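You operate a simulated robot arm through the tools that you are given. There is no shell and no other tool. Be economical: measure what you need, move in short steps, check, and stop when the job is done.

Carry out the task below with a simulated two-armed robot. There is one attempt and no reset: what you move stays moved.

Task
Wipe the fitting bench clean, then set the wooden block with black plates on that spot.
Fine: dust and foam crumbs, yellow pad, pad to the parts tray; both hands bear the block. What is to be rubbed or washed off counts as gone when no trace of it is left.

It is judged by the outcome, as a careful person would: the job done as asked, and still so three seconds after it is handed in. It fails if anything else is knocked over, pushed out of place, dropped, spilled or broken.

Robot
Two 7-joint arms with two-finger parallel grippers on one trunk, on a base that drives. Base frame: it is fixed to the floor where the robot stands at the start and does not move with it; the origin is under the middle of the robot, x ahead of it, y to its left, z up. Readings come in m, degrees, newtons and seconds.
The left shoulder is at the start at [0.05, 0.187, 1.135], the right one opposite. With the tool pointing down near the work surface each hand reaches from about 0.1 to 0.66 m from the robot's upright axis, wherever it stands, measured 20 degrees to its own side. Places, roughly: blue parts tray [0.5, -0.5, 0.8]; dust on the fitting bench [0.5, -0.9, 0.8]; fitting bench [0.7, -1, 0.8]; foam crumbs on the fitting bench [0.5, -1.2, 0.8]; wooden block with black plates [0.5, -3.25, 1]. Payload 3.43 kg a hand.
The tool frame of a hand sits at the grasp point between the pads (the TCP): z along the fingers, y along the line on which they close. The tips reach 0.03 m beyond it. Largest opening 0.094 m; finger width 0.028, thickness 0.01; the body of the gripper, 0.05 by 0.096 m, starts 0.055 m behind the TCP.
Orientation is that of the tool frame in the base frame, as a unit quaternion [w, x, y, z]. With the fingers straight down and closing along the base's y, the tool's x points along the base's -x, its y along +y and its z along -z.

Tools
- The arms move only by the tool move_arm. It takes "left_deltas", "right_deltas" or both (then of equal length, played together; a hand with none holds still); each is a list of rows, each a list of 7 numbers: the turn, a rotation vector about the tool's x, y, z in degrees, then the shift along the tool's x, y, z in cm, then the opening in per cent of the stroke, from 0 (shut) to 100 (fully open). In form: [[ax, ay, az, x, y, z, fingers], ...]. A call has 1 to 10 rows; each row is the pose to reach, as a shift and turn from the pose commanded when the call began, along the tool's axes at that moment. A row lasts 0.2 s, in which the tool goes at most 0.05 m and 8.6 degrees; a call with a longer step from one row to the next is refused whole, and so is a gripper value outside its range. Where a pose cannot be reached the arm comes as near as it can. A force on the tool above 40 N (or 10 N above the force at the start of the call, whichever is more), or a blocked arm, ends the call early, and 0.2 s more pass. Each finger travels about 0.153 m/s and halts on what it meets, pressing with about 25 N; the grip force reading is that of the motor and also rises with nothing between the fingers. The clock runs only during rows and for 0.2 s after the last one: add rows that repeat a pose to give the fingers time. It gives the time, the measured TCP pose, the force on the tool (base axes), the opening and the grip force at its end, in the units of the frame above (readings bear some noise), with the torque about the TCP (base axes, N m) and any sound that the robot's microphone picked up.
- Cameras (640 x 400 px; columns grow to the right, rows downward): "scene" is now at [0.1387, -0.037, 1.2933]; the picture's right is [-0.40, -0.92, 0.00], its down [-0.54, 0.23, -0.81] and it looks along [0.74, -0.32, -0.59] (base axes); focal length 241 px, centre (320, 200). "left" rides on the left gripper at [0.076, -0.014, -0.102] in its tool frame; the picture's right is [0.18, 0.98, 0.00], its down [-0.75, 0.14, -0.64] and it looks along [-0.63, 0.12, 0.77] (tool axes); focal length 243 px, centre (320, 200). "right" rides on the right gripper at [0.076, 0.014, -0.103] in its tool frame; the picture's right is [-0.18, 0.98, 0.00], its down [-0.75, -0.14, -0.64] and it looks along [-0.63, -0.12, 0.77] (tool axes); focal length 243 px, centre (320, 200). There is no depth. A picture from a camera that has moved, and an enlarged one, comes with that camera's place and axes in the base frame and with its lens.
- snapshot(camera): a new picture of that camera. It takes no simulated time.
- raise_lower(by): slides the trunk up (or, below 0, down) by that many m; the arms and the scene camera ride with it, the base frame stays. It gives what a move gives, with no picture.
- roll_base(legs): drives the robot by 1 to 6 legs, each [ahead, left, turn to the left] in m, m and degrees, along the robot's own axes; the way and the turn of a leg run together, so that a leg with both is an arc; at most 1.5 m and 180 degrees a leg. The arms and the cameras ride along, it lands a little off, and it stops where it bumps. It gives what a move gives.
- pan_tilt(pan, tilt): turns the head with the scene camera to pan (to the left, within 80 degrees either way) and tilt (down, from -29 to 69), counted from straight ahead of the robot. It gives what a move gives.
- close_up(camera, box): a new picture of the part [left, top, right, bottom] of that camera's present view, enlarged. It takes no simulated time.
- job_done(): hands the job in; it is judged then, once.

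Go step by step. Nothing tells you exact positions but the pictures and the camera data: compare them with the known pose of the tool, close in by small moves and look again before you grip or let go. The budget is 120 turns and 108 pictures, counting those below and the enlarged ones. Unless the task says otherwise, let go and move clear before handing in, and close with one line.

The tools are called by a JSON object that holds its "fn" and its "kwargs". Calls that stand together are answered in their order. move_arm: Moves the arms, as the interface text tells. Its arguments: {"type":"object","properties":{"left_deltas":{"type":"array","items":{"type":"array","items":{"type":"number"}}},"right_deltas":{"type":"array","items":{"type":"array","items":{"type":"number"}}}},"required":[]} The other tools are called the same way: raise_lower (by) slides the trunk up or down; roll_base (legs) drives the base; pan_tilt (pan, tilt) turns the head that bears the scene camera; snapshot (camera) takes a picture; close_up (camera, box) takes an enlarged picture of a part of a camera's view; job_done () hands the job in.

At the start:

```text
t: 0.0
left_eef_pos: [0.3396, -0.0348, 1.1331]
left_tcp_rot: [0.0, 0.0, 1.0, 0.0]
left_contact_force: [0.6, -0.4, 0.2]
left_torque: [0.0, 0.0, 0.0]
left_finger_gap: 0.094
left_grasp_force: 0.1
right_eef_pos: [0.2882, -0.3663, 1.128]
right_tcp_rot: [0.0, 0.0, 1.0, -0.001]
right_contact_force: [0.8, 0.5, -0.6]
right_torque: [-0.01, 0.01, -0.01]
right_finger_gap: 0.094
right_grasp_force: 0.1
trunk travel left (down, up): [-0.35, 0.082]
robot x, y, heading: [0.0008, -0.0003, 0.2]
head pan, tilt: [-23.3, 35.9]
```

scene: 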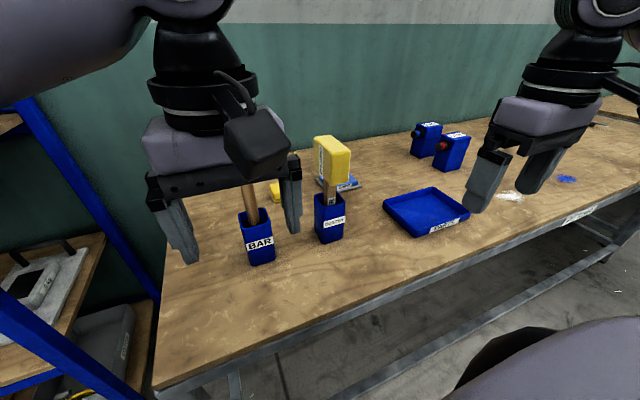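
right: 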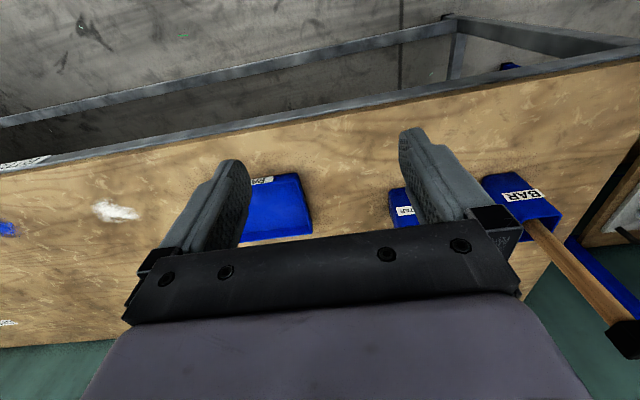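
left: 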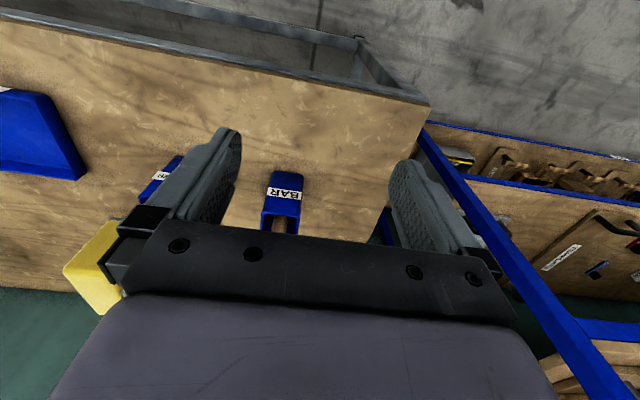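

I see a bench with holders (BAR, another with a pad on a stick?), a blue tray, white dust and a blue patch. I'll look closer at these first.

{"fn": "close_up", "kwargs": {"camera": "scene", "box": [220, 110, 420, 270]}}

{"fn": "close_up", "kwargs": {"camera": "scene", "box": [380, 100, 640, 260]}}

{"fn": "pan_tilt", "kwargs": {"pan": -65, "tilt": 30}}

{"fn": "snapshot", "kwargs": {"camera": "scene"}}

```text
2.50 times, centred on (320, 190) of scene
camera zoom: at [0.1387, -0.037, 1.2933], right [-0.4, -0.92, 0.0], down [-0.54, 0.23, -0.81], along [0.74, -0.32, -0.59], focal length 602 px, centre (320, 225)
```

zoom: 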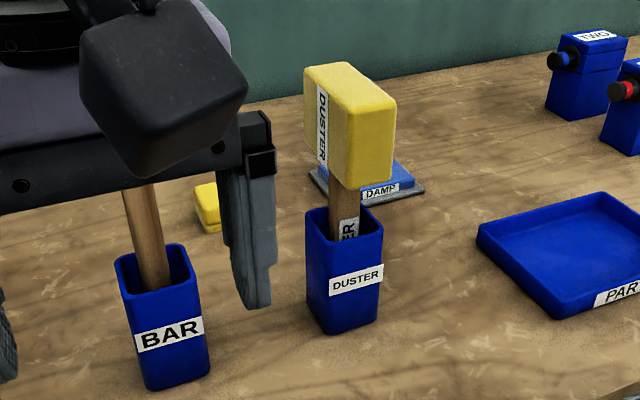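

```text
2.46 times, centred on (510, 180) of scene
camera zoom: at [0.1387, -0.037, 1.2933], right [-0.4, -0.92, 0.0], down [-0.54, 0.23, -0.81], along [0.74, -0.32, -0.59], focal length 593 px, centre (-148, 249)
```

zoom: 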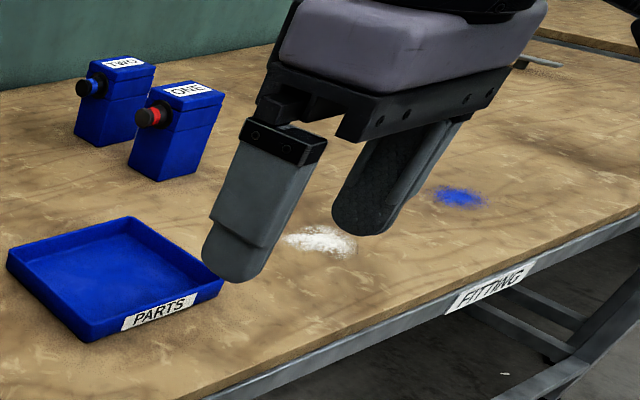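

```text
t: 1.1
left_eef_pos: [0.3401, -0.0348, 1.1332]
left_tcp_rot: [-0.001, 0.0, 1.0, -0.001]
left_contact_force: [-0.1, 0.1, -0.5]
left_torque: [-0.01, 0.01, 0.03]
left_finger_gap: 0.0938
left_grasp_force: 0.1
right_eef_pos: [0.2877, -0.365, 1.1294]
right_tcp_rot: [0.0, 0.0, 1.0, -0.001]
right_contact_force: [0.7, 0.0, -0.1]
right_torque: [0.01, 0.02, 0.01]
right_finger_gap: 0.094
right_grasp_force: 0.2
trunk travel left (down, up): [-0.35, 0.082]
robot x, y, heading: [0.0008, -0.0009, 0.1]
head pan, tilt: [-65.0, 30.0]
```

```text
102 pictures are left
camera scene: at [0.0966, -0.0843, 1.3025], right [-0.91, -0.42, 0.0], down [-0.21, 0.45, -0.87], along [0.37, -0.78, -0.5], focal length 241 px, centre (320, 200)
```

scene: 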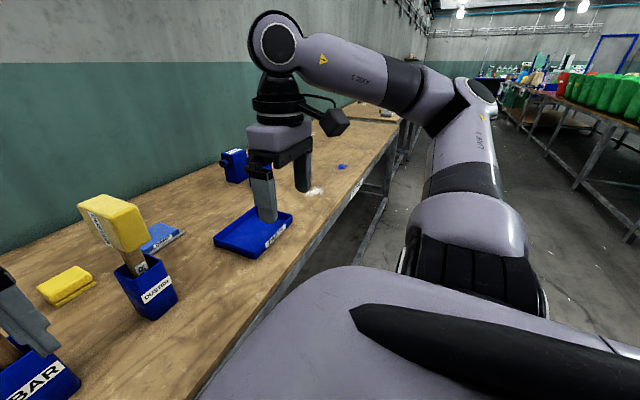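

The yellow pad seems to lie behind the holders, apart from the "duster". I'll look closely at it and at the far end.

{"fn": "close_up", "kwargs": {"camera": "scene", "box": [0, 180, 220, 320]}}

{"fn": "close_up", "kwargs": {"camera": "scene", "box": [320, 60, 480, 160]}}

{"fn": "pan_tilt", "kwargs": {"pan": 0, "tilt": 45}}

{"fn": "snapshot", "kwargs": {"camera": "scene"}}

```text
2.86 times, centred on (110, 250) of scene
camera zoom: at [0.0966, -0.0843, 1.3025], right [-0.91, -0.42, 0.0], down [-0.21, 0.45, -0.87], along [0.37, -0.78, -0.5], focal length 688 px, centre (920, 57)
```

zoom: 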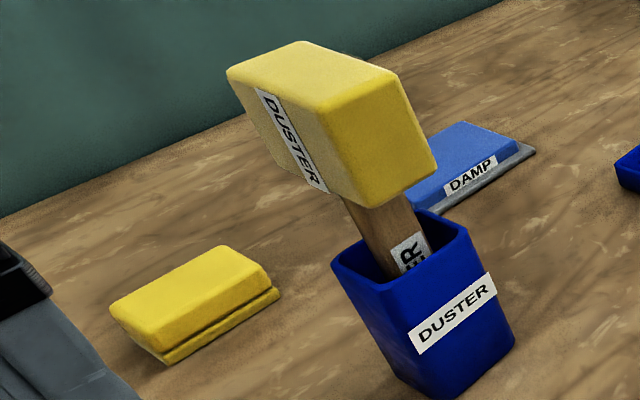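

```text
4.00 times, centred on (400, 110) of scene
camera zoom: at [0.0966, -0.0843, 1.3025], right [-0.91, -0.42, 0.0], down [-0.21, 0.45, -0.87], along [0.37, -0.78, -0.5], focal length 964 px, centre (0, 560)
```

zoom: 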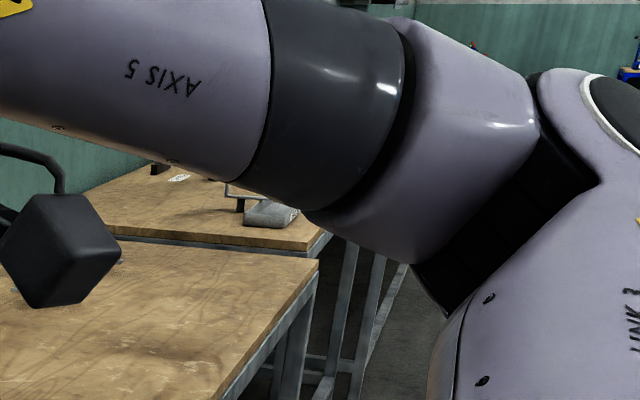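

```text
t: 2.5
left_eef_pos: [0.3408, -0.0351, 1.1336]
left_tcp_rot: [0.0, 0.0, 1.0, 0.0]
left_contact_force: [0.0, 0.6, -0.2]
left_torque: [-0.01, -0.02, -0.04]
left_finger_gap: 0.0938
left_grasp_force: 0.0
right_eef_pos: [0.2875, -0.3662, 1.1298]
right_tcp_rot: [-0.001, 0.0, 1.0, -0.001]
right_contact_force: [-0.2, -0.1, 0.0]
right_torque: [-0.06, -0.04, 0.03]
right_finger_gap: 0.094
right_grasp_force: 0.1
trunk travel left (down, up): [-0.35, 0.082]
robot x, y, heading: [0.0024, -0.0008, 0.2]
head pan, tilt: [0.0, 45.0]
```

```text
99 pictures are left
camera scene: at [0.1396, -0.0025, 1.2799], right [0.0, -1.0, 0.0], down [-0.71, 0.0, -0.71], along [0.71, 0.0, -0.71], focal length 241 px, centre (320, 200)
```

scene: 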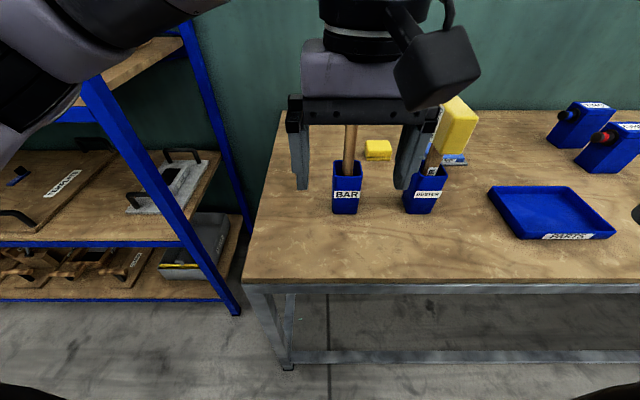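

The yellow pad is at about (0.825, -0.19), out of reach from here. I check how much room there is ahead of the base.

{"fn": "pan_tilt", "kwargs": {"pan": 0, "tilt": 69}}

{"fn": "snapshot", "kwargs": {"camera": "scene"}}

```text
t: 3.3
left_eef_pos: [0.34, -0.0351, 1.133]
left_tcp_rot: [-0.001, 0.0, 1.0, 0.0]
left_contact_force: [-0.1, -0.8, 0.7]
left_torque: [-0.03, 0.0, 0.0]
left_finger_gap: 0.0941
left_grasp_force: 0.0
right_eef_pos: [0.2874, -0.365, 1.1289]
right_tcp_rot: [0.0, 0.0, 1.0, -0.001]
right_contact_force: [0.4, -0.1, -0.7]
right_torque: [0.01, 0.0, -0.01]
right_finger_gap: 0.0939
right_grasp_force: 0.0
trunk travel left (down, up): [-0.35, 0.082]
robot x, y, heading: [0.0021, 0.0039, 0.2]
head pan, tilt: [0.0, 68.8]
```

```text
98 pictures are left
camera scene: at [0.1143, -0.0024, 1.2511], right [0.0, -1.0, 0.0], down [-0.93, 0.0, -0.36], along [0.36, 0.0, -0.93], focal length 241 px, centre (320, 200)
```

scene: 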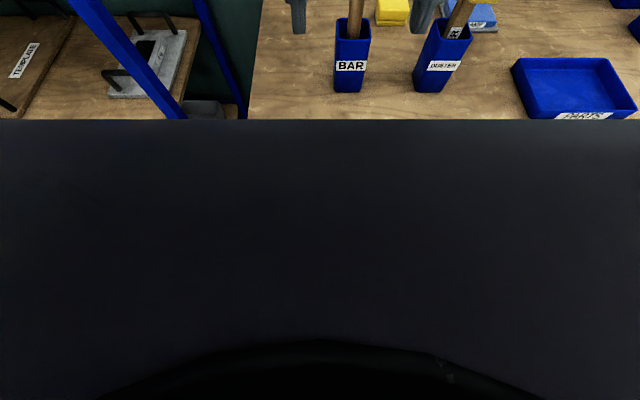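

The view down is blocked by the robot itself; I'll ease ahead a little. Then I'll bring the right hand over the gap between BAR and DUSTER to see the pad.

{"fn": "roll_base", "kwargs": {"legs": [[0.05, 0, 0]]}}

{"fn": "pan_tilt", "kwargs": {"pan": -15, "tilt": 45}}

{"fn": "snapshot", "kwargs": {"camera": "scene"}}

{"fn": "snapshot", "kwargs": {"camera": "left"}}

```text
t: 4.4
left_eef_pos: [0.3763, -0.0339, 1.1325]
left_tcp_rot: [-0.001, -0.003, 1.0, 0.0]
left_contact_force: [0.6, 0.7, 0.6]
left_torque: [-0.02, 0.01, 0.0]
left_finger_gap: 0.0939
left_grasp_force: 0.1
right_eef_pos: [0.3244, -0.3654, 1.129]
right_tcp_rot: [0.0, -0.001, 1.0, 0.0]
right_contact_force: [-0.3, -0.6, -0.3]
right_torque: [-0.01, 0.02, -0.01]
right_finger_gap: 0.0939
right_grasp_force: 0.2
trunk travel left (down, up): [-0.35, 0.082]
robot x, y, heading: [0.0351, -0.0004, 0.4]
head pan, tilt: [0.0, 68.8]
stopped in leg 1: the robot was blocked; the commanded pose is now the measured one
```

```text
t: 5.3
left_eef_pos: [0.3771, -0.034, 1.1327]
left_tcp_rot: [-0.001, -0.001, 1.0, 0.0]
left_contact_force: [-0.2, 0.3, 0.5]
left_torque: [0.02, 0.03, -0.01]
left_finger_gap: 0.0941
left_grasp_force: 0.1
right_eef_pos: [0.326, -0.3665, 1.128]
right_tcp_rot: [-0.001, -0.001, 1.0, -0.001]
right_contact_force: [-0.8, -0.5, -0.2]
right_torque: [0.03, -0.01, 0.01]
right_finger_gap: 0.0938
right_grasp_force: 0.1
trunk travel left (down, up): [-0.35, 0.082]
robot x, y, heading: [0.0379, -0.0008, 0.1]
head pan, tilt: [-15.0, 45.0]
```

```text
97 pictures are left
camera scene: at [0.1741, -0.0233, 1.2798], right [-0.26, -0.97, 0.0], down [-0.68, 0.18, -0.71], along [0.68, -0.18, -0.71], focal length 241 px, centre (320, 200)
```

scene: 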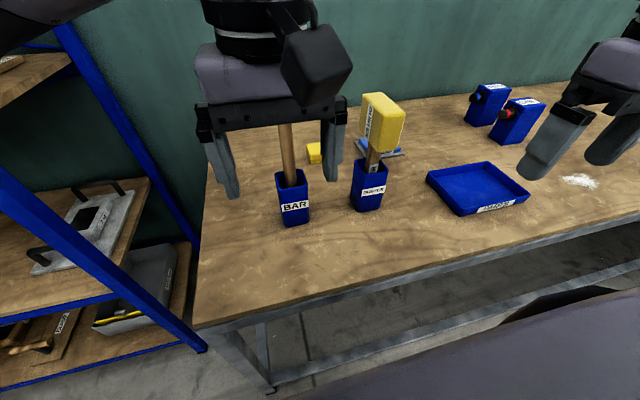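

```text
96 pictures are left
camera left: at [0.3014, -0.0488, 1.2354], right [-0.19, 0.98, 0.0], down [0.75, 0.14, 0.64], along [0.63, 0.12, -0.77], focal length 243 px, centre (320, 200)
```

left: 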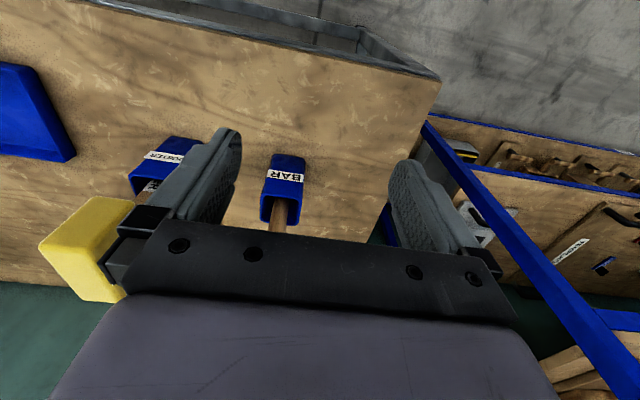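

The base touches the bench at x≈0.037, so the pad is too deep for a plain reach. Turning left brings the right shoulder nearer the bench; I back off, turn and look.

{"fn": "roll_base", "kwargs": {"legs": [[-0.12, -0.14, 0], [0, 0, 65]]}}

{"fn": "snapshot", "kwargs": {"camera": "right"}}

{"fn": "pan_tilt", "kwargs": {"pan": -65, "tilt": 35}}

{"fn": "snapshot", "kwargs": {"camera": "scene"}}

```text
t: 9.9
left_eef_pos: [0.1029, 0.1485, 1.1336]
left_tcp_rot: [0.0, -0.528, 0.849, -0.001]
left_contact_force: [-0.5, 0.3, -0.4]
left_torque: [0.04, -0.01, -0.03]
left_finger_gap: 0.094
left_grasp_force: 0.1
right_eef_pos: [0.3769, -0.0461, 1.1292]
right_tcp_rot: [0.0, -0.526, 0.85, -0.001]
right_contact_force: [0.8, 0.2, -0.1]
right_torque: [-0.04, 0.0, -0.01]
right_finger_gap: 0.094
right_grasp_force: 0.0
trunk travel left (down, up): [-0.35, 0.082]
robot x, y, heading: [-0.0785, -0.1436, 63.5]
head pan, tilt: [-15.0, 45.0]
```

```text
95 pictures are left
camera right: at [0.3294, -0.1078, 1.2328], right [-0.8, 0.6, 0.0], down [0.46, 0.61, 0.64], along [0.39, 0.51, -0.77], focal length 243 px, centre (320, 200)
```

right: 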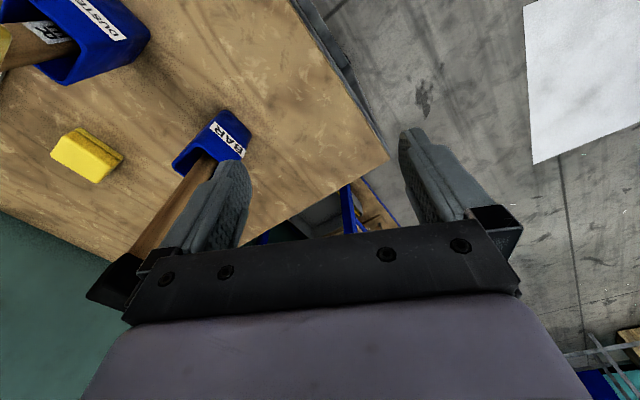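

```text
t: 11.1
left_eef_pos: [0.1029, 0.1499, 1.133]
left_tcp_rot: [-0.001, -0.528, 0.849, 0.0]
left_contact_force: [0.1, 0.0, 0.0]
left_torque: [-0.03, 0.0, 0.01]
left_finger_gap: 0.0939
left_grasp_force: 0.0
right_eef_pos: [0.3764, -0.0461, 1.1286]
right_tcp_rot: [-0.001, -0.526, 0.851, -0.001]
right_contact_force: [1.3, -0.1, -0.3]
right_torque: [0.03, 0.01, -0.02]
right_finger_gap: 0.0941
right_grasp_force: 0.1
trunk travel left (down, up): [-0.35, 0.082]
robot x, y, heading: [-0.081, -0.1404, 63.4]
head pan, tilt: [-65.0, 35.0]
```

```text
94 pictures are left
camera scene: at [0.035, -0.0924, 1.2947], right [-0.02, -1.0, 0.0], down [-0.57, 0.01, -0.82], along [0.82, -0.02, -0.57], focal length 241 px, centre (320, 200)
```

scene: 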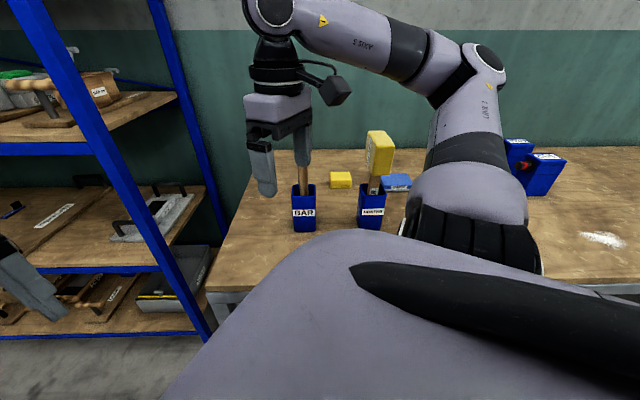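

Pad confirmed near (0.82, -0.19) between BAR (y≈-0.06) and DUSTER (y≈-0.3). I'll enlarge it.

{"fn": "close_up", "kwargs": {"camera": "right", "box": [0, 80, 240, 230]}}

{"fn": "close_up", "kwargs": {"camera": "scene", "box": [280, 120, 440, 220]}}

```text
2.67 times, centred on (120, 155) of right
camera zoom: at [0.3294, -0.1079, 1.2328], right [-0.8, 0.6, 0.0], down [0.46, 0.61, 0.64], along [0.39, 0.51, -0.77], focal length 647 px, centre (853, 320)
```

zoom: 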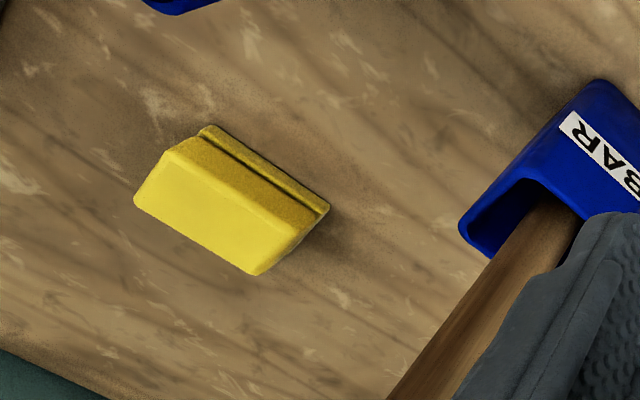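

```text
4.00 times, centred on (360, 170) of scene
camera zoom: at [0.035, -0.0924, 1.2947], right [-0.02, -1.0, 0.0], down [-0.57, 0.01, -0.82], along [0.82, -0.02, -0.57], focal length 964 px, centre (160, 320)
```

zoom: 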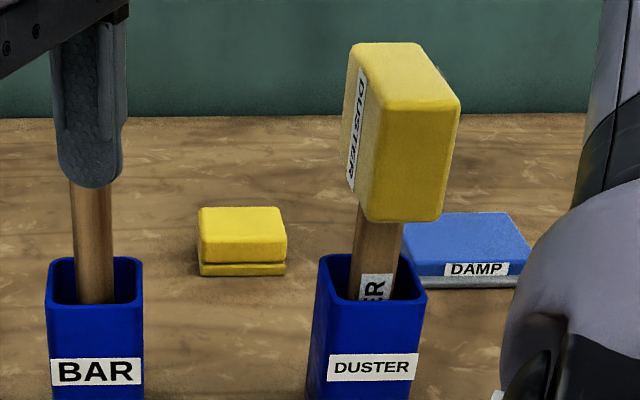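

The pad spans about x 0.802–0.861, y −0.229…−0.146, 36 mm high. I'll turn the right hand to close along world y at y≈−0.18, then edge nearer.

{"fn": "move_arm", "kwargs": {"right_deltas": [[0, 0, 7.94, 1.34, -0.67, 0, 100], [0, 0, 15.9, 2.7, -1.34, 0, 100], [0, 0, 23.8, 4.0, -2.0, 0, 100], [0, 0, 31.8, 5.35, -2.7, 0, 100], [0, 0, 39.7, 6.7, -3.35, 0, 100], [0, 0, 47.6, 8.0, -4.0, 0, 100], [0, 0, 55.6, 9.4, -4.7, 0, 100], [0, 0, 63.5, 10.7, -5.35, 0, 100]]}}

{"fn": "roll_base", "kwargs": {"legs": [[0.04, -0.08, 0]]}}

{"fn": "snapshot", "kwargs": {"camera": "right"}}

{"fn": "snapshot", "kwargs": {"camera": "scene"}}

```text
t: 12.9
left_eef_pos: [0.1028, 0.1496, 1.132]
left_tcp_rot: [-0.001, -0.528, 0.849, 0.0]
left_contact_force: [-0.3, -0.1, 0.0]
left_torque: [0.0, 0.0, 0.0]
left_finger_gap: 0.094
left_grasp_force: 0.1
right_eef_pos: [0.3784, -0.1662, 1.1292]
right_tcp_rot: [0.0, 0.001, 1.0, -0.001]
right_contact_force: [-0.3, 0.1, 0.1]
right_torque: [-0.02, -0.01, 0.0]
right_finger_gap: 0.0939
right_grasp_force: 0.0
trunk travel left (down, up): [-0.35, 0.082]
robot x, y, heading: [-0.0798, -0.1379, 63.6]
head pan, tilt: [-65.0, 35.0]
```

```text
t: 14.3
left_eef_pos: [0.1915, 0.1503, 1.1323]
left_tcp_rot: [-0.001, -0.529, 0.848, 0.0]
left_contact_force: [0.3, -0.4, 0.2]
left_torque: [-0.01, 0.0, 0.01]
left_finger_gap: 0.094
left_grasp_force: 0.1
right_eef_pos: [0.4665, -0.1636, 1.1285]
right_tcp_rot: [0.0, -0.002, 1.0, -0.001]
right_contact_force: [-0.7, 0.2, -1.1]
right_torque: [-0.04, -0.02, 0.03]
right_finger_gap: 0.0939
right_grasp_force: 0.0
trunk travel left (down, up): [-0.35, 0.082]
robot x, y, heading: [0.0132, -0.1384, 63.5]
head pan, tilt: [-65.0, 35.0]
```

```text
91 pictures are left
camera right: at [0.3904, -0.15, 1.233], right [0.18, 0.98, 0.0], down [0.75, -0.14, 0.64], along [0.63, -0.12, -0.77], focal length 243 px, centre (320, 200)
```

right: 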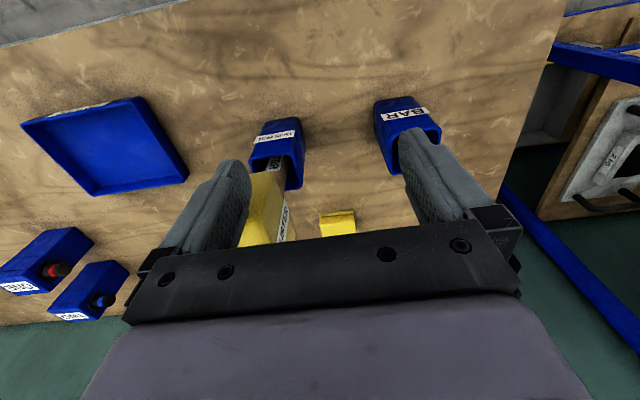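

```text
90 pictures are left
camera scene: at [0.1244, -0.0913, 1.2947], right [-0.02, -1.0, 0.0], down [-0.57, 0.01, -0.82], along [0.82, -0.02, -0.57], focal length 241 px, centre (320, 200)
```

scene: 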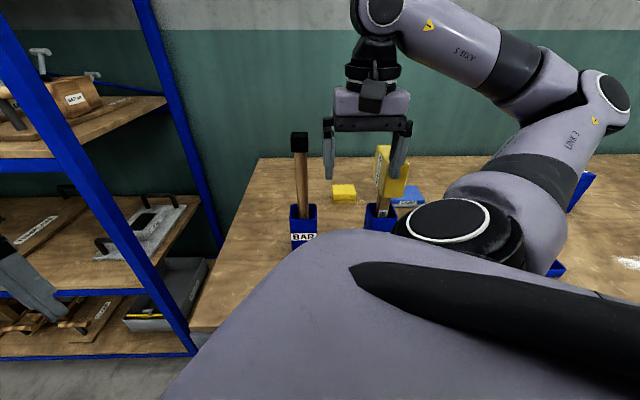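

The gap between BAR and DUSTER is about 0.165 m wide, centred near y≈−0.16. I shift the base slightly left so the arm line runs down that gap, then advance the hand in steps.

{"fn": "roll_base", "kwargs": {"legs": [[0.059, 0.016, 0]]}}

{"fn": "raise_lower", "kwargs": {"by": 0.05}}

{"fn": "move_arm", "kwargs": {"right_deltas": [[0, 0, 0, 0, -3, 0, 100], [0, 0, 0, 0, -5.5, 0, 100], [0, 0, 0, -4, -5.8, 1, 100], [0, 0, 0, -8, -5.8, 3, 100], [0, 5, 0, -11, -5.8, 5, 100], [0, 5, 0, -11, -5.8, 5, 100]]}}

{"fn": "snapshot", "kwargs": {"camera": "scene"}}

{"fn": "snapshot", "kwargs": {"camera": "right"}}

```text
t: 15.3
left_eef_pos: [0.2031, 0.2102, 1.1326]
left_tcp_rot: [-0.001, -0.529, 0.849, -0.001]
left_contact_force: [1.0, 0.1, -0.1]
left_torque: [-0.01, 0.0, -0.01]
left_finger_gap: 0.094
left_grasp_force: 0.0
right_eef_pos: [0.4787, -0.1058, 1.1292]
right_tcp_rot: [0.0, -0.001, 1.0, -0.002]
right_contact_force: [0.6, 0.3, -0.1]
right_torque: [-0.04, -0.01, 0.01]
right_finger_gap: 0.0942
right_grasp_force: 0.0
trunk travel left (down, up): [-0.35, 0.082]
robot x, y, heading: [0.0258, -0.082, 63.8]
head pan, tilt: [-65.0, 35.0]
```

```text
t: 16.2
left_eef_pos: [0.2033, 0.2089, 1.1829]
left_tcp_rot: [-0.001, -0.529, 0.849, 0.0]
left_contact_force: [-0.8, 0.0, -1.1]
left_torque: [0.01, -0.04, -0.01]
left_finger_gap: 0.0941
left_grasp_force: 0.0
right_eef_pos: [0.4788, -0.1055, 1.1792]
right_tcp_rot: [0.0, -0.001, 1.0, -0.001]
right_contact_force: [0.1, 0.6, -0.3]
right_torque: [0.01, 0.01, 0.0]
right_finger_gap: 0.094
right_grasp_force: 0.0
trunk travel left (down, up): [-0.4, 0.032]
robot x, y, heading: [0.021, -0.0831, 63.7]
head pan, tilt: [-65.0, 35.0]
```

```text
t: 17.6
left_eef_pos: [0.2038, 0.2099, 1.1831]
left_tcp_rot: [-0.001, -0.529, 0.849, -0.001]
left_contact_force: [0.1, -0.3, -0.3]
left_torque: [0.0, 0.01, -0.01]
left_finger_gap: 0.094
left_grasp_force: 0.0
right_eef_pos: [0.5885, -0.1622, 1.1316]
right_tcp_rot: [-0.043, -0.001, 0.999, -0.001]
right_contact_force: [0.1, -0.2, 0.6]
right_torque: [0.03, -0.02, 0.01]
right_finger_gap: 0.0941
right_grasp_force: 0.0
trunk travel left (down, up): [-0.4, 0.032]
robot x, y, heading: [0.0202, -0.0824, 63.8]
head pan, tilt: [-65.0, 35.0]
```

```text
89 pictures are left
camera scene: at [0.1349, -0.0332, 1.3448], right [-0.02, -1.0, 0.0], down [-0.57, 0.01, -0.82], along [0.82, -0.02, -0.57], focal length 241 px, centre (320, 200)
```

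scene: 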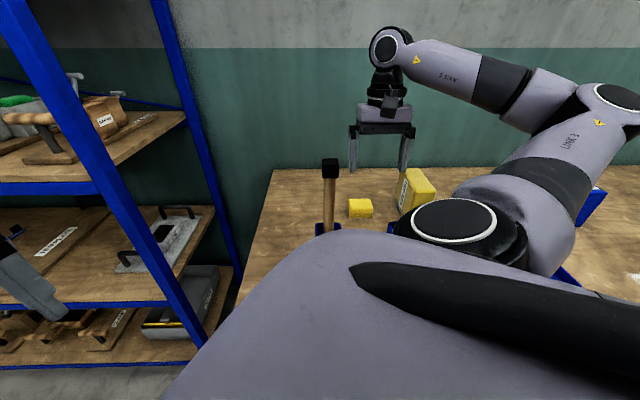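

```text
88 pictures are left
camera right: at [0.5225, -0.1483, 1.2416], right [0.18, 0.98, -0.02], down [0.81, -0.14, 0.57], along [0.56, -0.12, -0.82], focal length 243 px, centre (320, 200)
```

right: 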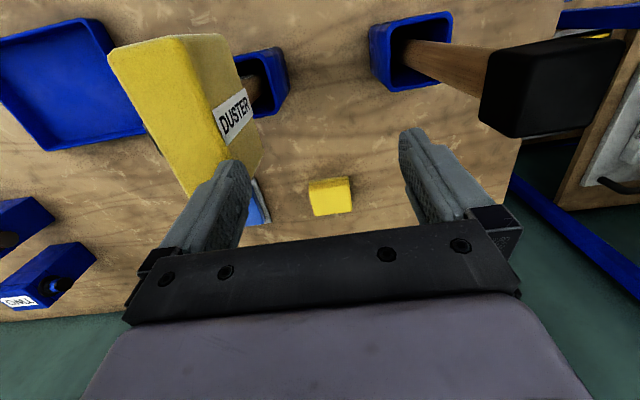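

The holders stand at x≈0.56 and the pad is beyond them, so the forearm should pass above their tops (~1.11). I raise the trunk fully and move ahead in steps with the tool upright.

{"fn": "raise_lower", "kwargs": {"by": 0.032}}

{"fn": "move_arm", "kwargs": {"right_deltas": [[0, -3, 0, -4, 0, 0, 100], [0, -5, 0, -8, 0, 1, 100], [0, -5, 0, -12, 0, 3, 100], [0, -5, 0, -16, -1, 5, 100], [0, -5, 0, -20, -2.0, 6, 100], [0, -5, 0, -20, -2.0, 6, 100]]}}

{"fn": "snapshot", "kwargs": {"camera": "scene"}}

{"fn": "snapshot", "kwargs": {"camera": "right"}}

```text
t: 18.3
left_eef_pos: [0.2026, 0.2094, 1.2139]
left_tcp_rot: [-0.001, -0.528, 0.849, 0.0]
left_contact_force: [-0.1, -0.1, 0.8]
left_torque: [-0.01, -0.03, -0.01]
left_finger_gap: 0.0942
left_grasp_force: 0.0
right_eef_pos: [0.5904, -0.1626, 1.1632]
right_tcp_rot: [-0.043, -0.001, 0.999, -0.001]
right_contact_force: [-1.0, 0.6, 0.9]
right_torque: [0.04, -0.03, -0.01]
right_finger_gap: 0.0941
right_grasp_force: 0.1
trunk travel left (down, up): [-0.432, 0.0]
robot x, y, heading: [0.0201, -0.0831, 63.9]
head pan, tilt: [-65.0, 35.0]
```

```text
t: 19.7
left_eef_pos: [0.2031, 0.2094, 1.2147]
left_tcp_rot: [-0.002, -0.529, 0.849, -0.001]
left_contact_force: [-0.1, -0.2, 0.3]
left_torque: [0.03, -0.02, 0.01]
left_finger_gap: 0.0942
left_grasp_force: 0.1
right_eef_pos: [0.7846, -0.1828, 1.0889]
right_tcp_rot: [0.0, -0.002, 1.0, 0.0]
right_contact_force: [0.4, -0.5, -0.6]
right_torque: [-0.01, -0.03, -0.02]
right_finger_gap: 0.0941
right_grasp_force: 0.0
trunk travel left (down, up): [-0.432, 0.0]
robot x, y, heading: [0.0222, -0.0825, 63.6]
head pan, tilt: [-65.0, 35.0]
```

```text
87 pictures are left
camera scene: at [0.1348, -0.0332, 1.3763], right [-0.02, -1.0, 0.0], down [-0.57, 0.01, -0.82], along [0.82, -0.02, -0.57], focal length 241 px, centre (320, 200)
```

scene: 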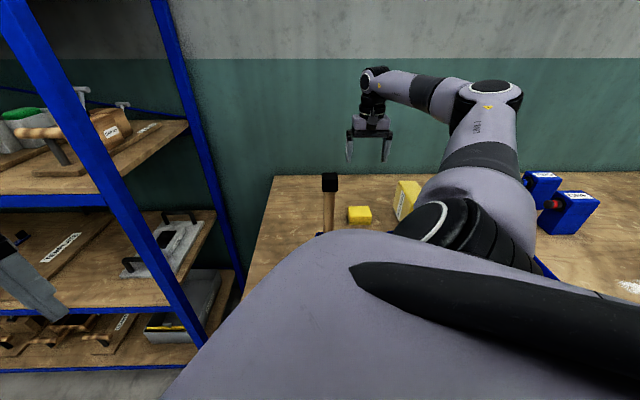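

```text
86 pictures are left
camera right: at [0.7078, -0.1695, 1.1918], right [0.18, 0.98, 0.0], down [0.75, -0.14, 0.64], along [0.63, -0.12, -0.77], focal length 243 px, centre (320, 200)
```

right: 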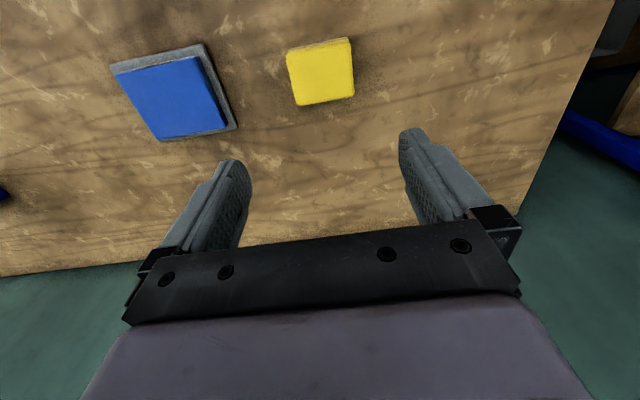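

Here the hand is almost directly over the pad; combining views, the table is at about z 0.845 and the pad at (0.778, −0.181). I lower 0.10 and check elbow clearance to the duster.

{"fn": "move_arm", "kwargs": {"right_deltas": [[0, 0, 0, 0.3, 0, 3, 100], [0, 0, 0, 0.5, 0, 7, 100], [0, 0, 0, 0.5, 0.2, 10, 100], [0, 0, 0, 0.5, 0.2, 10, 100]]}}

{"fn": "snapshot", "kwargs": {"camera": "scene"}}

{"fn": "snapshot", "kwargs": {"camera": "right"}}

```text
t: 20.7
left_eef_pos: [0.2021, 0.2091, 1.2147]
left_tcp_rot: [0.0, -0.529, 0.849, -0.001]
left_contact_force: [0.1, -0.2, 0.1]
left_torque: [-0.02, -0.01, 0.0]
left_finger_gap: 0.0939
left_grasp_force: 0.1
right_eef_pos: [0.7785, -0.1784, 0.9872]
right_tcp_rot: [0.0, -0.001, 1.0, -0.001]
right_contact_force: [-0.3, -0.6, 0.2]
right_torque: [-0.01, 0.02, -0.02]
right_finger_gap: 0.0942
right_grasp_force: 0.1
trunk travel left (down, up): [-0.432, 0.0]
robot x, y, heading: [0.0264, -0.0826, 63.7]
head pan, tilt: [-65.0, 35.0]
```

```text
85 pictures are left
camera scene: at [0.1351, -0.0331, 1.3763], right [-0.02, -1.0, 0.0], down [-0.57, 0.01, -0.82], along [0.82, -0.02, -0.57], focal length 241 px, centre (320, 200)
```

scene: 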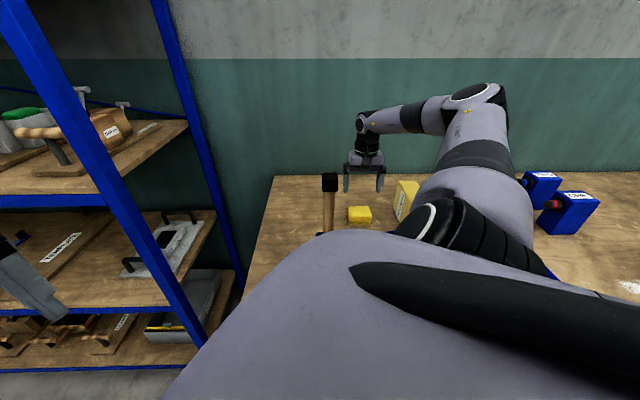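

```text
84 pictures are left
camera right: at [0.7016, -0.1653, 1.0906], right [0.18, 0.98, 0.0], down [0.75, -0.14, 0.64], along [0.63, -0.12, -0.77], focal length 243 px, centre (320, 200)
```

right: 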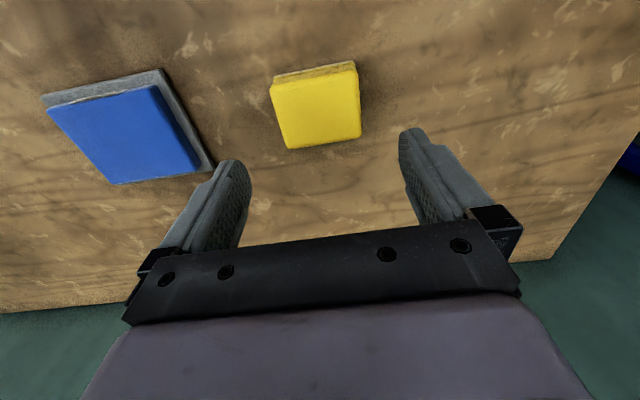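

Triangulating gives the table at 0.847 and the pad top at 0.877, with the hand centred over it. I lower further to where the tips are just above the pad top.

{"fn": "move_arm", "kwargs": {"right_deltas": [[0, 0, 0, 0, 0, 2, 100], [0, 0, 0, 0, 0, 4, 100], [0, 0, 0, 0, -0.1, 6.5, 100], [0, 0, 0, 0, -0.1, 6.5, 100]]}}

{"fn": "snapshot", "kwargs": {"camera": "scene"}}

{"fn": "snapshot", "kwargs": {"camera": "right"}}

```text
t: 21.7
left_eef_pos: [0.2024, 0.2097, 1.2148]
left_tcp_rot: [0.0, -0.529, 0.849, -0.001]
left_contact_force: [-0.5, -0.1, 0.1]
left_torque: [0.02, -0.01, -0.01]
left_finger_gap: 0.0943
left_grasp_force: 0.0
right_eef_pos: [0.7807, -0.1798, 0.9191]
right_tcp_rot: [0.001, -0.001, 1.0, -0.001]
right_contact_force: [-0.3, 0.0, 0.1]
right_torque: [0.01, 0.01, 0.02]
right_finger_gap: 0.094
right_grasp_force: 0.0
trunk travel left (down, up): [-0.432, 0.0]
robot x, y, heading: [0.0213, -0.0824, 63.8]
head pan, tilt: [-65.0, 35.0]
```

```text
83 pictures are left
camera scene: at [0.1351, -0.0331, 1.3763], right [-0.02, -1.0, 0.0], down [-0.57, 0.01, -0.82], along [0.82, -0.02, -0.57], focal length 241 px, centre (320, 200)
```

scene: 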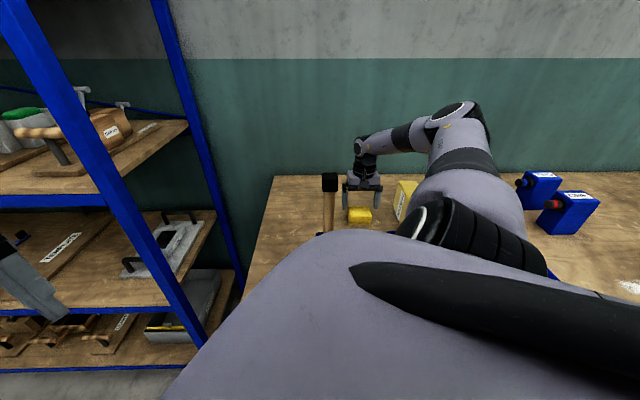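

```text
82 pictures are left
camera right: at [0.7032, -0.1659, 1.0233], right [0.18, 0.98, 0.0], down [0.75, -0.14, 0.64], along [0.63, -0.12, -0.77], focal length 243 px, centre (320, 200)
```

right: 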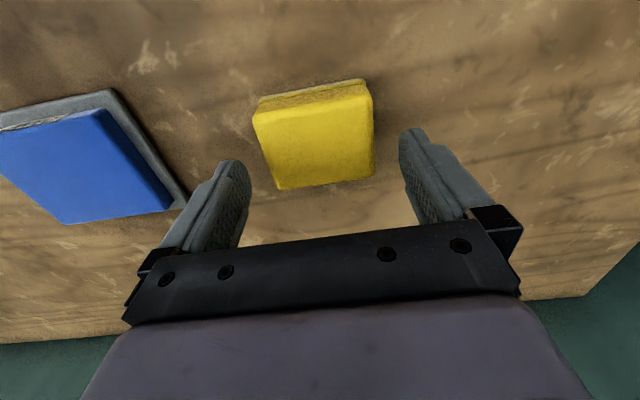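

Pad is centred between the fingers with top near 0.877. Lower 3.3 cm, then close.

{"fn": "move_arm", "kwargs": {"right_deltas": [[0, 0, 0, 0, -0.2, 1.5, 100], [0, 0, 0, 0, -0.2, 3, 100], [0, 0, 0, 0, -0.2, 3.3, 100], [0, 0, 0, 0, -0.2, 3.3, 100]]}}

{"fn": "snapshot", "kwargs": {"camera": "right"}}

{"fn": "close_up", "kwargs": {"camera": "scene", "box": [300, 140, 460, 240]}}

```text
t: 22.7
left_eef_pos: [0.2032, 0.2089, 1.2142]
left_tcp_rot: [-0.001, -0.529, 0.849, -0.001]
left_contact_force: [0.7, -0.5, -0.6]
left_torque: [0.03, 0.01, -0.02]
left_finger_gap: 0.0939
left_grasp_force: 0.1
right_eef_pos: [0.7794, -0.1824, 0.8871]
right_tcp_rot: [0.001, 0.0, 1.0, -0.001]
right_contact_force: [0.5, 0.6, 0.4]
right_torque: [0.01, -0.02, 0.03]
right_finger_gap: 0.0938
right_grasp_force: 0.0
trunk travel left (down, up): [-0.432, 0.0]
robot x, y, heading: [0.0199, -0.0791, 63.9]
head pan, tilt: [-65.0, 35.0]
```

```text
81 pictures are left
camera right: at [0.7026, -0.1696, 0.9909], right [0.18, 0.98, 0.0], down [0.75, -0.14, 0.64], along [0.63, -0.12, -0.77], focal length 243 px, centre (320, 200)
```

right: 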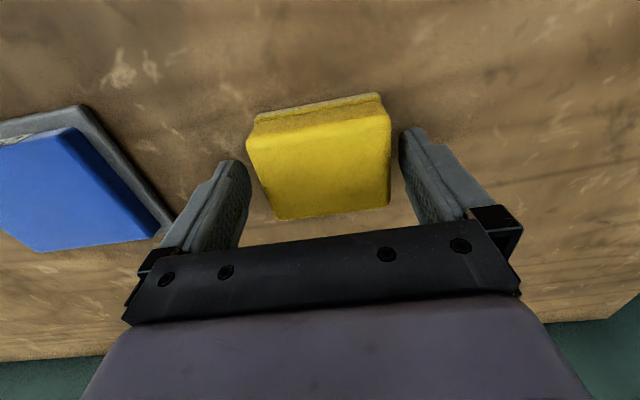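

```text
4.00 times, centred on (380, 190) of scene
camera zoom: at [0.1354, -0.0331, 1.3763], right [-0.02, -1.0, 0.0], down [-0.57, 0.01, -0.82], along [0.82, -0.02, -0.57], focal length 964 px, centre (80, 240)
```

zoom: 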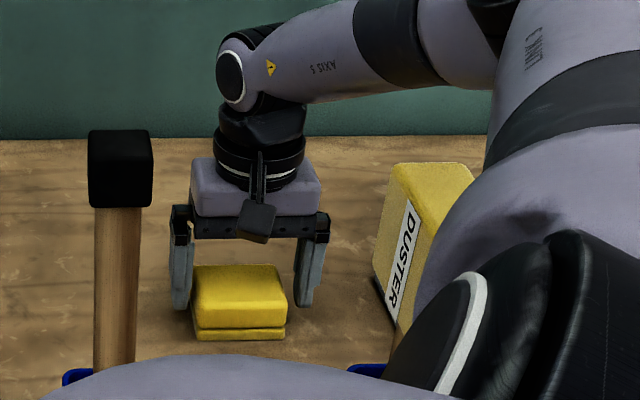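

Fingers straddle the pad with clearance; close now.

{"fn": "move_arm", "kwargs": {"right_deltas": [[0, 0, 0, 0, 0, 0, 85], [0, 0, 0, 0, 0, 0, 60], [0, 0, 0, 0, 0, 0, 40], [0, 0, 0, 0, 0, 0, 30], [0, 0, 0, 0, 0, 0, 30]]}}

{"fn": "snapshot", "kwargs": {"camera": "right"}}

```text
t: 23.9
left_eef_pos: [0.2034, 0.2089, 1.2135]
left_tcp_rot: [0.0, -0.529, 0.849, -0.001]
left_contact_force: [0.4, -0.1, 0.8]
left_torque: [-0.02, -0.01, 0.02]
left_finger_gap: 0.0939
left_grasp_force: 0.1
right_eef_pos: [0.7792, -0.183, 0.8868]
right_tcp_rot: [0.0, 0.0, 1.0, -0.001]
right_contact_force: [0.0, -1.2, -0.5]
right_torque: [0.01, 0.0, -0.02]
right_finger_gap: 0.0737
right_grasp_force: 24.5
trunk travel left (down, up): [-0.432, 0.0]
robot x, y, heading: [0.0221, -0.0779, 63.7]
head pan, tilt: [-65.0, 35.0]
```

```text
79 pictures are left
camera right: at [0.7026, -0.1696, 0.991], right [0.18, 0.98, 0.0], down [0.75, -0.14, 0.64], along [0.63, -0.12, -0.77], focal length 243 px, centre (320, 200)
```

right: 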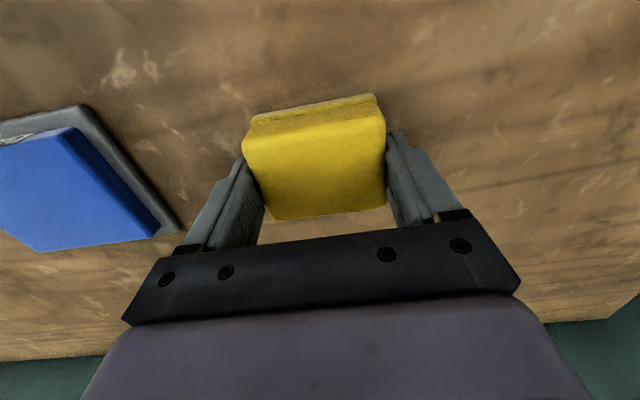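

Pad is held (gap 0.074). Lift it straight up, then draw back over the duster height.

{"fn": "move_arm", "kwargs": {"right_deltas": [[0, 0, 0, 0, 0, -2, 30], [0, 0, 0, 0, 0, -6, 30], [0, 0, 0, 0, 0, -11, 30], [0, 0, 0, 0, 0, -16, 30], [0, 0, 0, 0, 0.5, -21, 30], [0, 0, 0, 0, 1.5, -25, 30], [0, 0, 0, 4, 2.5, -28, 30], [0, 0, 0, 8.5, 2.5, -30, 30], [0, 0, 0, 13, 2.5, -31, 30], [0, 0, 0, 17, 2.5, -31, 30]]}}

{"fn": "snapshot", "kwargs": {"camera": "right"}}

{"fn": "snapshot", "kwargs": {"camera": "scene"}}

```text
refused: row 5 steps farther than a row can; nothing moved
```

```text
78 pictures are left
camera right: at [0.7026, -0.1696, 0.991], right [0.18, 0.98, 0.0], down [0.75, -0.14, 0.64], along [0.63, -0.12, -0.77], focal length 243 px, centre (320, 200)
```

right: 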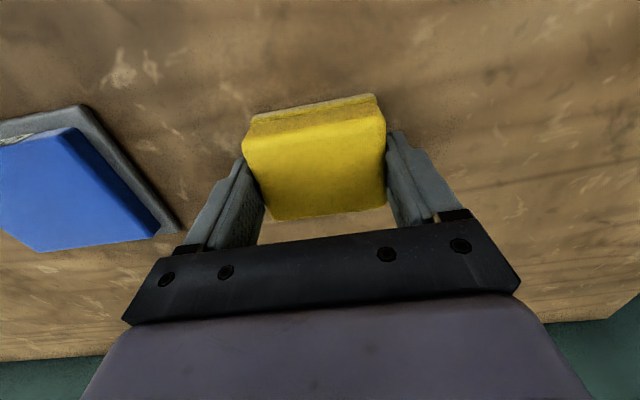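

```text
77 pictures are left
camera scene: at [0.1354, -0.0331, 1.3763], right [-0.02, -1.0, 0.0], down [-0.57, 0.01, -0.82], along [0.82, -0.02, -0.57], focal length 241 px, centre (320, 200)
```

scene: 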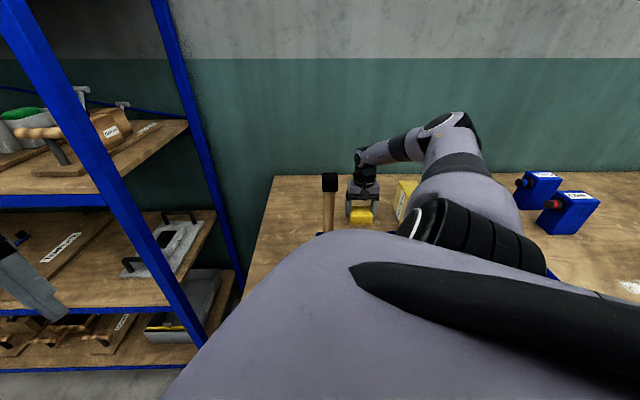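

That move was refused for step size; I repeat it with smaller rows.

{"fn": "move_arm", "kwargs": {"right_deltas": [[0, 0, 0, 0, 0, -1.5, 30], [0, 0, 0, 0, 0, -5, 30], [0, 0, 0, 0, 0, -9, 30], [0, 0, 0, 0, 0, -13, 30], [0, 0, 0, 0, 0.5, -17.5, 30], [0, 0, 0, 0, 1, -22, 30], [0, 0, 0, 0, 1.5, -26, 30], [0, 0, 0, 3, 2.5, -29, 30], [0, 0, 0, 7, 2.5, -31, 30], [0, 0, 0, 11, 2.5, -32, 30]]}}

{"fn": "snapshot", "kwargs": {"camera": "scene"}}

```text
t: 26.1
left_eef_pos: [0.2023, 0.2094, 1.2144]
left_tcp_rot: [-0.001, -0.529, 0.849, 0.0]
left_contact_force: [-0.3, 0.2, 0.4]
left_torque: [0.02, -0.01, 0.01]
left_finger_gap: 0.094
left_grasp_force: 0.0
right_eef_pos: [0.666, -0.1621, 1.2082]
right_tcp_rot: [0.0, -0.001, 1.0, 0.0]
right_contact_force: [-0.1, -0.1, 1.5]
right_torque: [0.0, -0.01, 0.03]
right_finger_gap: 0.0737
right_grasp_force: 24.6
trunk travel left (down, up): [-0.432, 0.0]
robot x, y, heading: [0.0199, -0.0815, 63.9]
head pan, tilt: [-65.0, 35.0]
```

```text
76 pictures are left
camera scene: at [0.1344, -0.0332, 1.3764], right [-0.02, -1.0, 0.0], down [-0.57, 0.01, -0.82], along [0.82, -0.02, -0.57], focal length 241 px, centre (320, 200)
```

scene: 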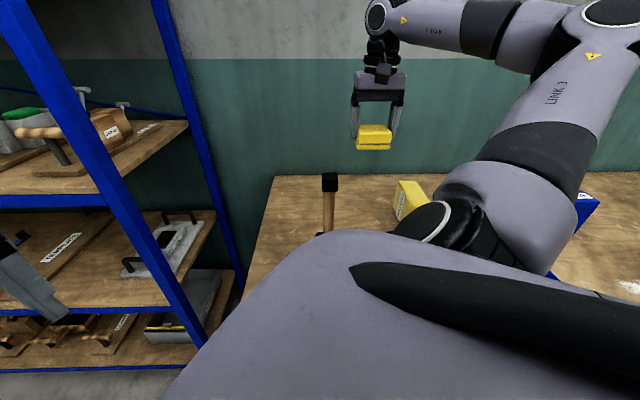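

Retract the hand, then back away, face the bench and drive to the dust.

{"fn": "move_arm", "kwargs": {"right_deltas": [[0, 0, 0, 4, 0, 0, 30], [0, 0, 0, 8.5, 0, 0, 30], [0, 0, 0, 13, 0, 0, 30], [0, 0, 0, 17.5, 0, 0, 30], [0, 0, 0, 22, 0, 0, 30], [0, 0, 0, 24, 0, 0, 30]]}}

{"fn": "roll_base", "kwargs": {"legs": [[-0.05, 0.1, 0], [0, 0, -63.7], [0, -0.62, 0]]}}

{"fn": "pan_tilt", "kwargs": {"pan": -20, "tilt": 40}}

{"fn": "snapshot", "kwargs": {"camera": "scene"}}

```text
t: 27.5
left_eef_pos: [0.2038, 0.2081, 1.2147]
left_tcp_rot: [0.0, -0.529, 0.849, -0.001]
left_contact_force: [0.3, 0.5, -0.1]
left_torque: [0.0, 0.02, 0.0]
left_finger_gap: 0.0939
left_grasp_force: 0.0
right_eef_pos: [0.4277, -0.1565, 1.2083]
right_tcp_rot: [0.0, 0.0, 1.0, -0.001]
right_contact_force: [-0.2, -0.4, -0.4]
right_torque: [0.03, 0.0, 0.0]
right_finger_gap: 0.0737
right_grasp_force: 25.2
trunk travel left (down, up): [-0.432, 0.0]
robot x, y, heading: [0.025, -0.082, 63.7]
head pan, tilt: [-65.0, 35.0]
```

```text
t: 37.4
left_eef_pos: [0.2289, -0.74, 1.2144]
left_tcp_rot: [-0.001, 0.016, 1.0, 0.001]
left_contact_force: [-1.2, -0.1, 0.0]
left_torque: [0.01, -0.03, 0.01]
left_finger_gap: 0.094
left_grasp_force: 0.0
right_eef_pos: [-0.0117, -1.0945, 1.2066]
right_tcp_rot: [-0.001, 0.541, 0.841, -0.001]
right_contact_force: [-0.6, -0.4, -0.8]
right_torque: [0.0, 0.02, 0.01]
right_finger_gap: 0.0734
right_grasp_force: 24.8
trunk travel left (down, up): [-0.432, 0.0]
robot x, y, heading: [-0.1109, -0.6902, -2.0]
head pan, tilt: [-65.0, 35.0]
```

```text
t: 38.5
left_eef_pos: [0.2277, -0.7387, 1.215]
left_tcp_rot: [-0.001, 0.016, 1.0, 0.001]
left_contact_force: [-0.7, 1.0, 0.0]
left_torque: [0.0, 0.0, 0.06]
left_finger_gap: 0.0941
left_grasp_force: 0.0
right_eef_pos: [-0.0128, -1.0946, 1.2074]
right_tcp_rot: [-0.001, 0.541, 0.841, -0.001]
right_contact_force: [0.3, 0.3, 0.7]
right_torque: [0.0, 0.01, 0.03]
right_finger_gap: 0.0735
right_grasp_force: 24.7
trunk travel left (down, up): [-0.432, 0.0]
robot x, y, heading: [-0.1136, -0.6948, -2.0]
head pan, tilt: [-20.0, 40.0]
```

```text
75 pictures are left
camera scene: at [0.026, -0.729, 1.3687], right [-0.38, -0.93, 0.0], down [-0.6, 0.24, -0.77], along [0.71, -0.29, -0.64], focal length 241 px, centre (320, 200)
```

scene: 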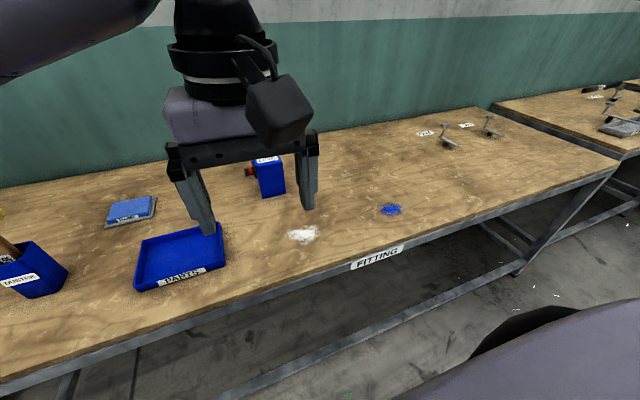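

Dust sits near (0.48, −0.86) and crumbs near (0.476, −1.16). I move to (−0.03, −0.85), face the bench, and bring the right hand ahead with its tool square to the bench.

{"fn": "roll_base", "kwargs": {"legs": [[0.085, -0.155, 2]]}}

{"fn": "close_up", "kwargs": {"camera": "scene", "box": [200, 120, 520, 320]}}

```text
t: 40.5
left_eef_pos: [0.3096, -0.888, 1.2157]
left_tcp_rot: [-0.001, 0.0, 1.0, 0.0]
left_contact_force: [0.6, -0.7, 0.7]
left_torque: [0.01, -0.01, -0.01]
left_finger_gap: 0.094
left_grasp_force: 0.1
right_eef_pos: [0.0808, -1.2519, 1.2087]
right_tcp_rot: [-0.001, 0.527, 0.85, 0.0]
right_contact_force: [-0.2, 0.2, 0.4]
right_torque: [0.0, 0.01, -0.03]
right_finger_gap: 0.0736
right_grasp_force: 24.5
trunk travel left (down, up): [-0.432, 0.0]
robot x, y, heading: [-0.03, -0.8541, 0.2]
head pan, tilt: [-20.0, 40.0]
```

```text
2.00 times, centred on (360, 220) of scene
camera zoom: at [0.1079, -0.8853, 1.3687], right [-0.34, -0.94, 0.0], down [-0.6, 0.22, -0.77], along [0.72, -0.26, -0.64], focal length 482 px, centre (240, 160)
```

zoom: 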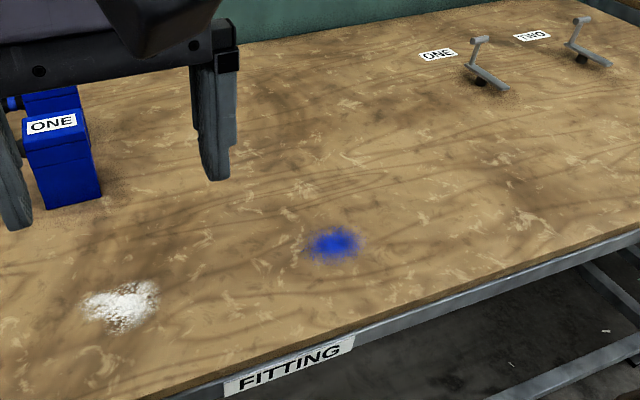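

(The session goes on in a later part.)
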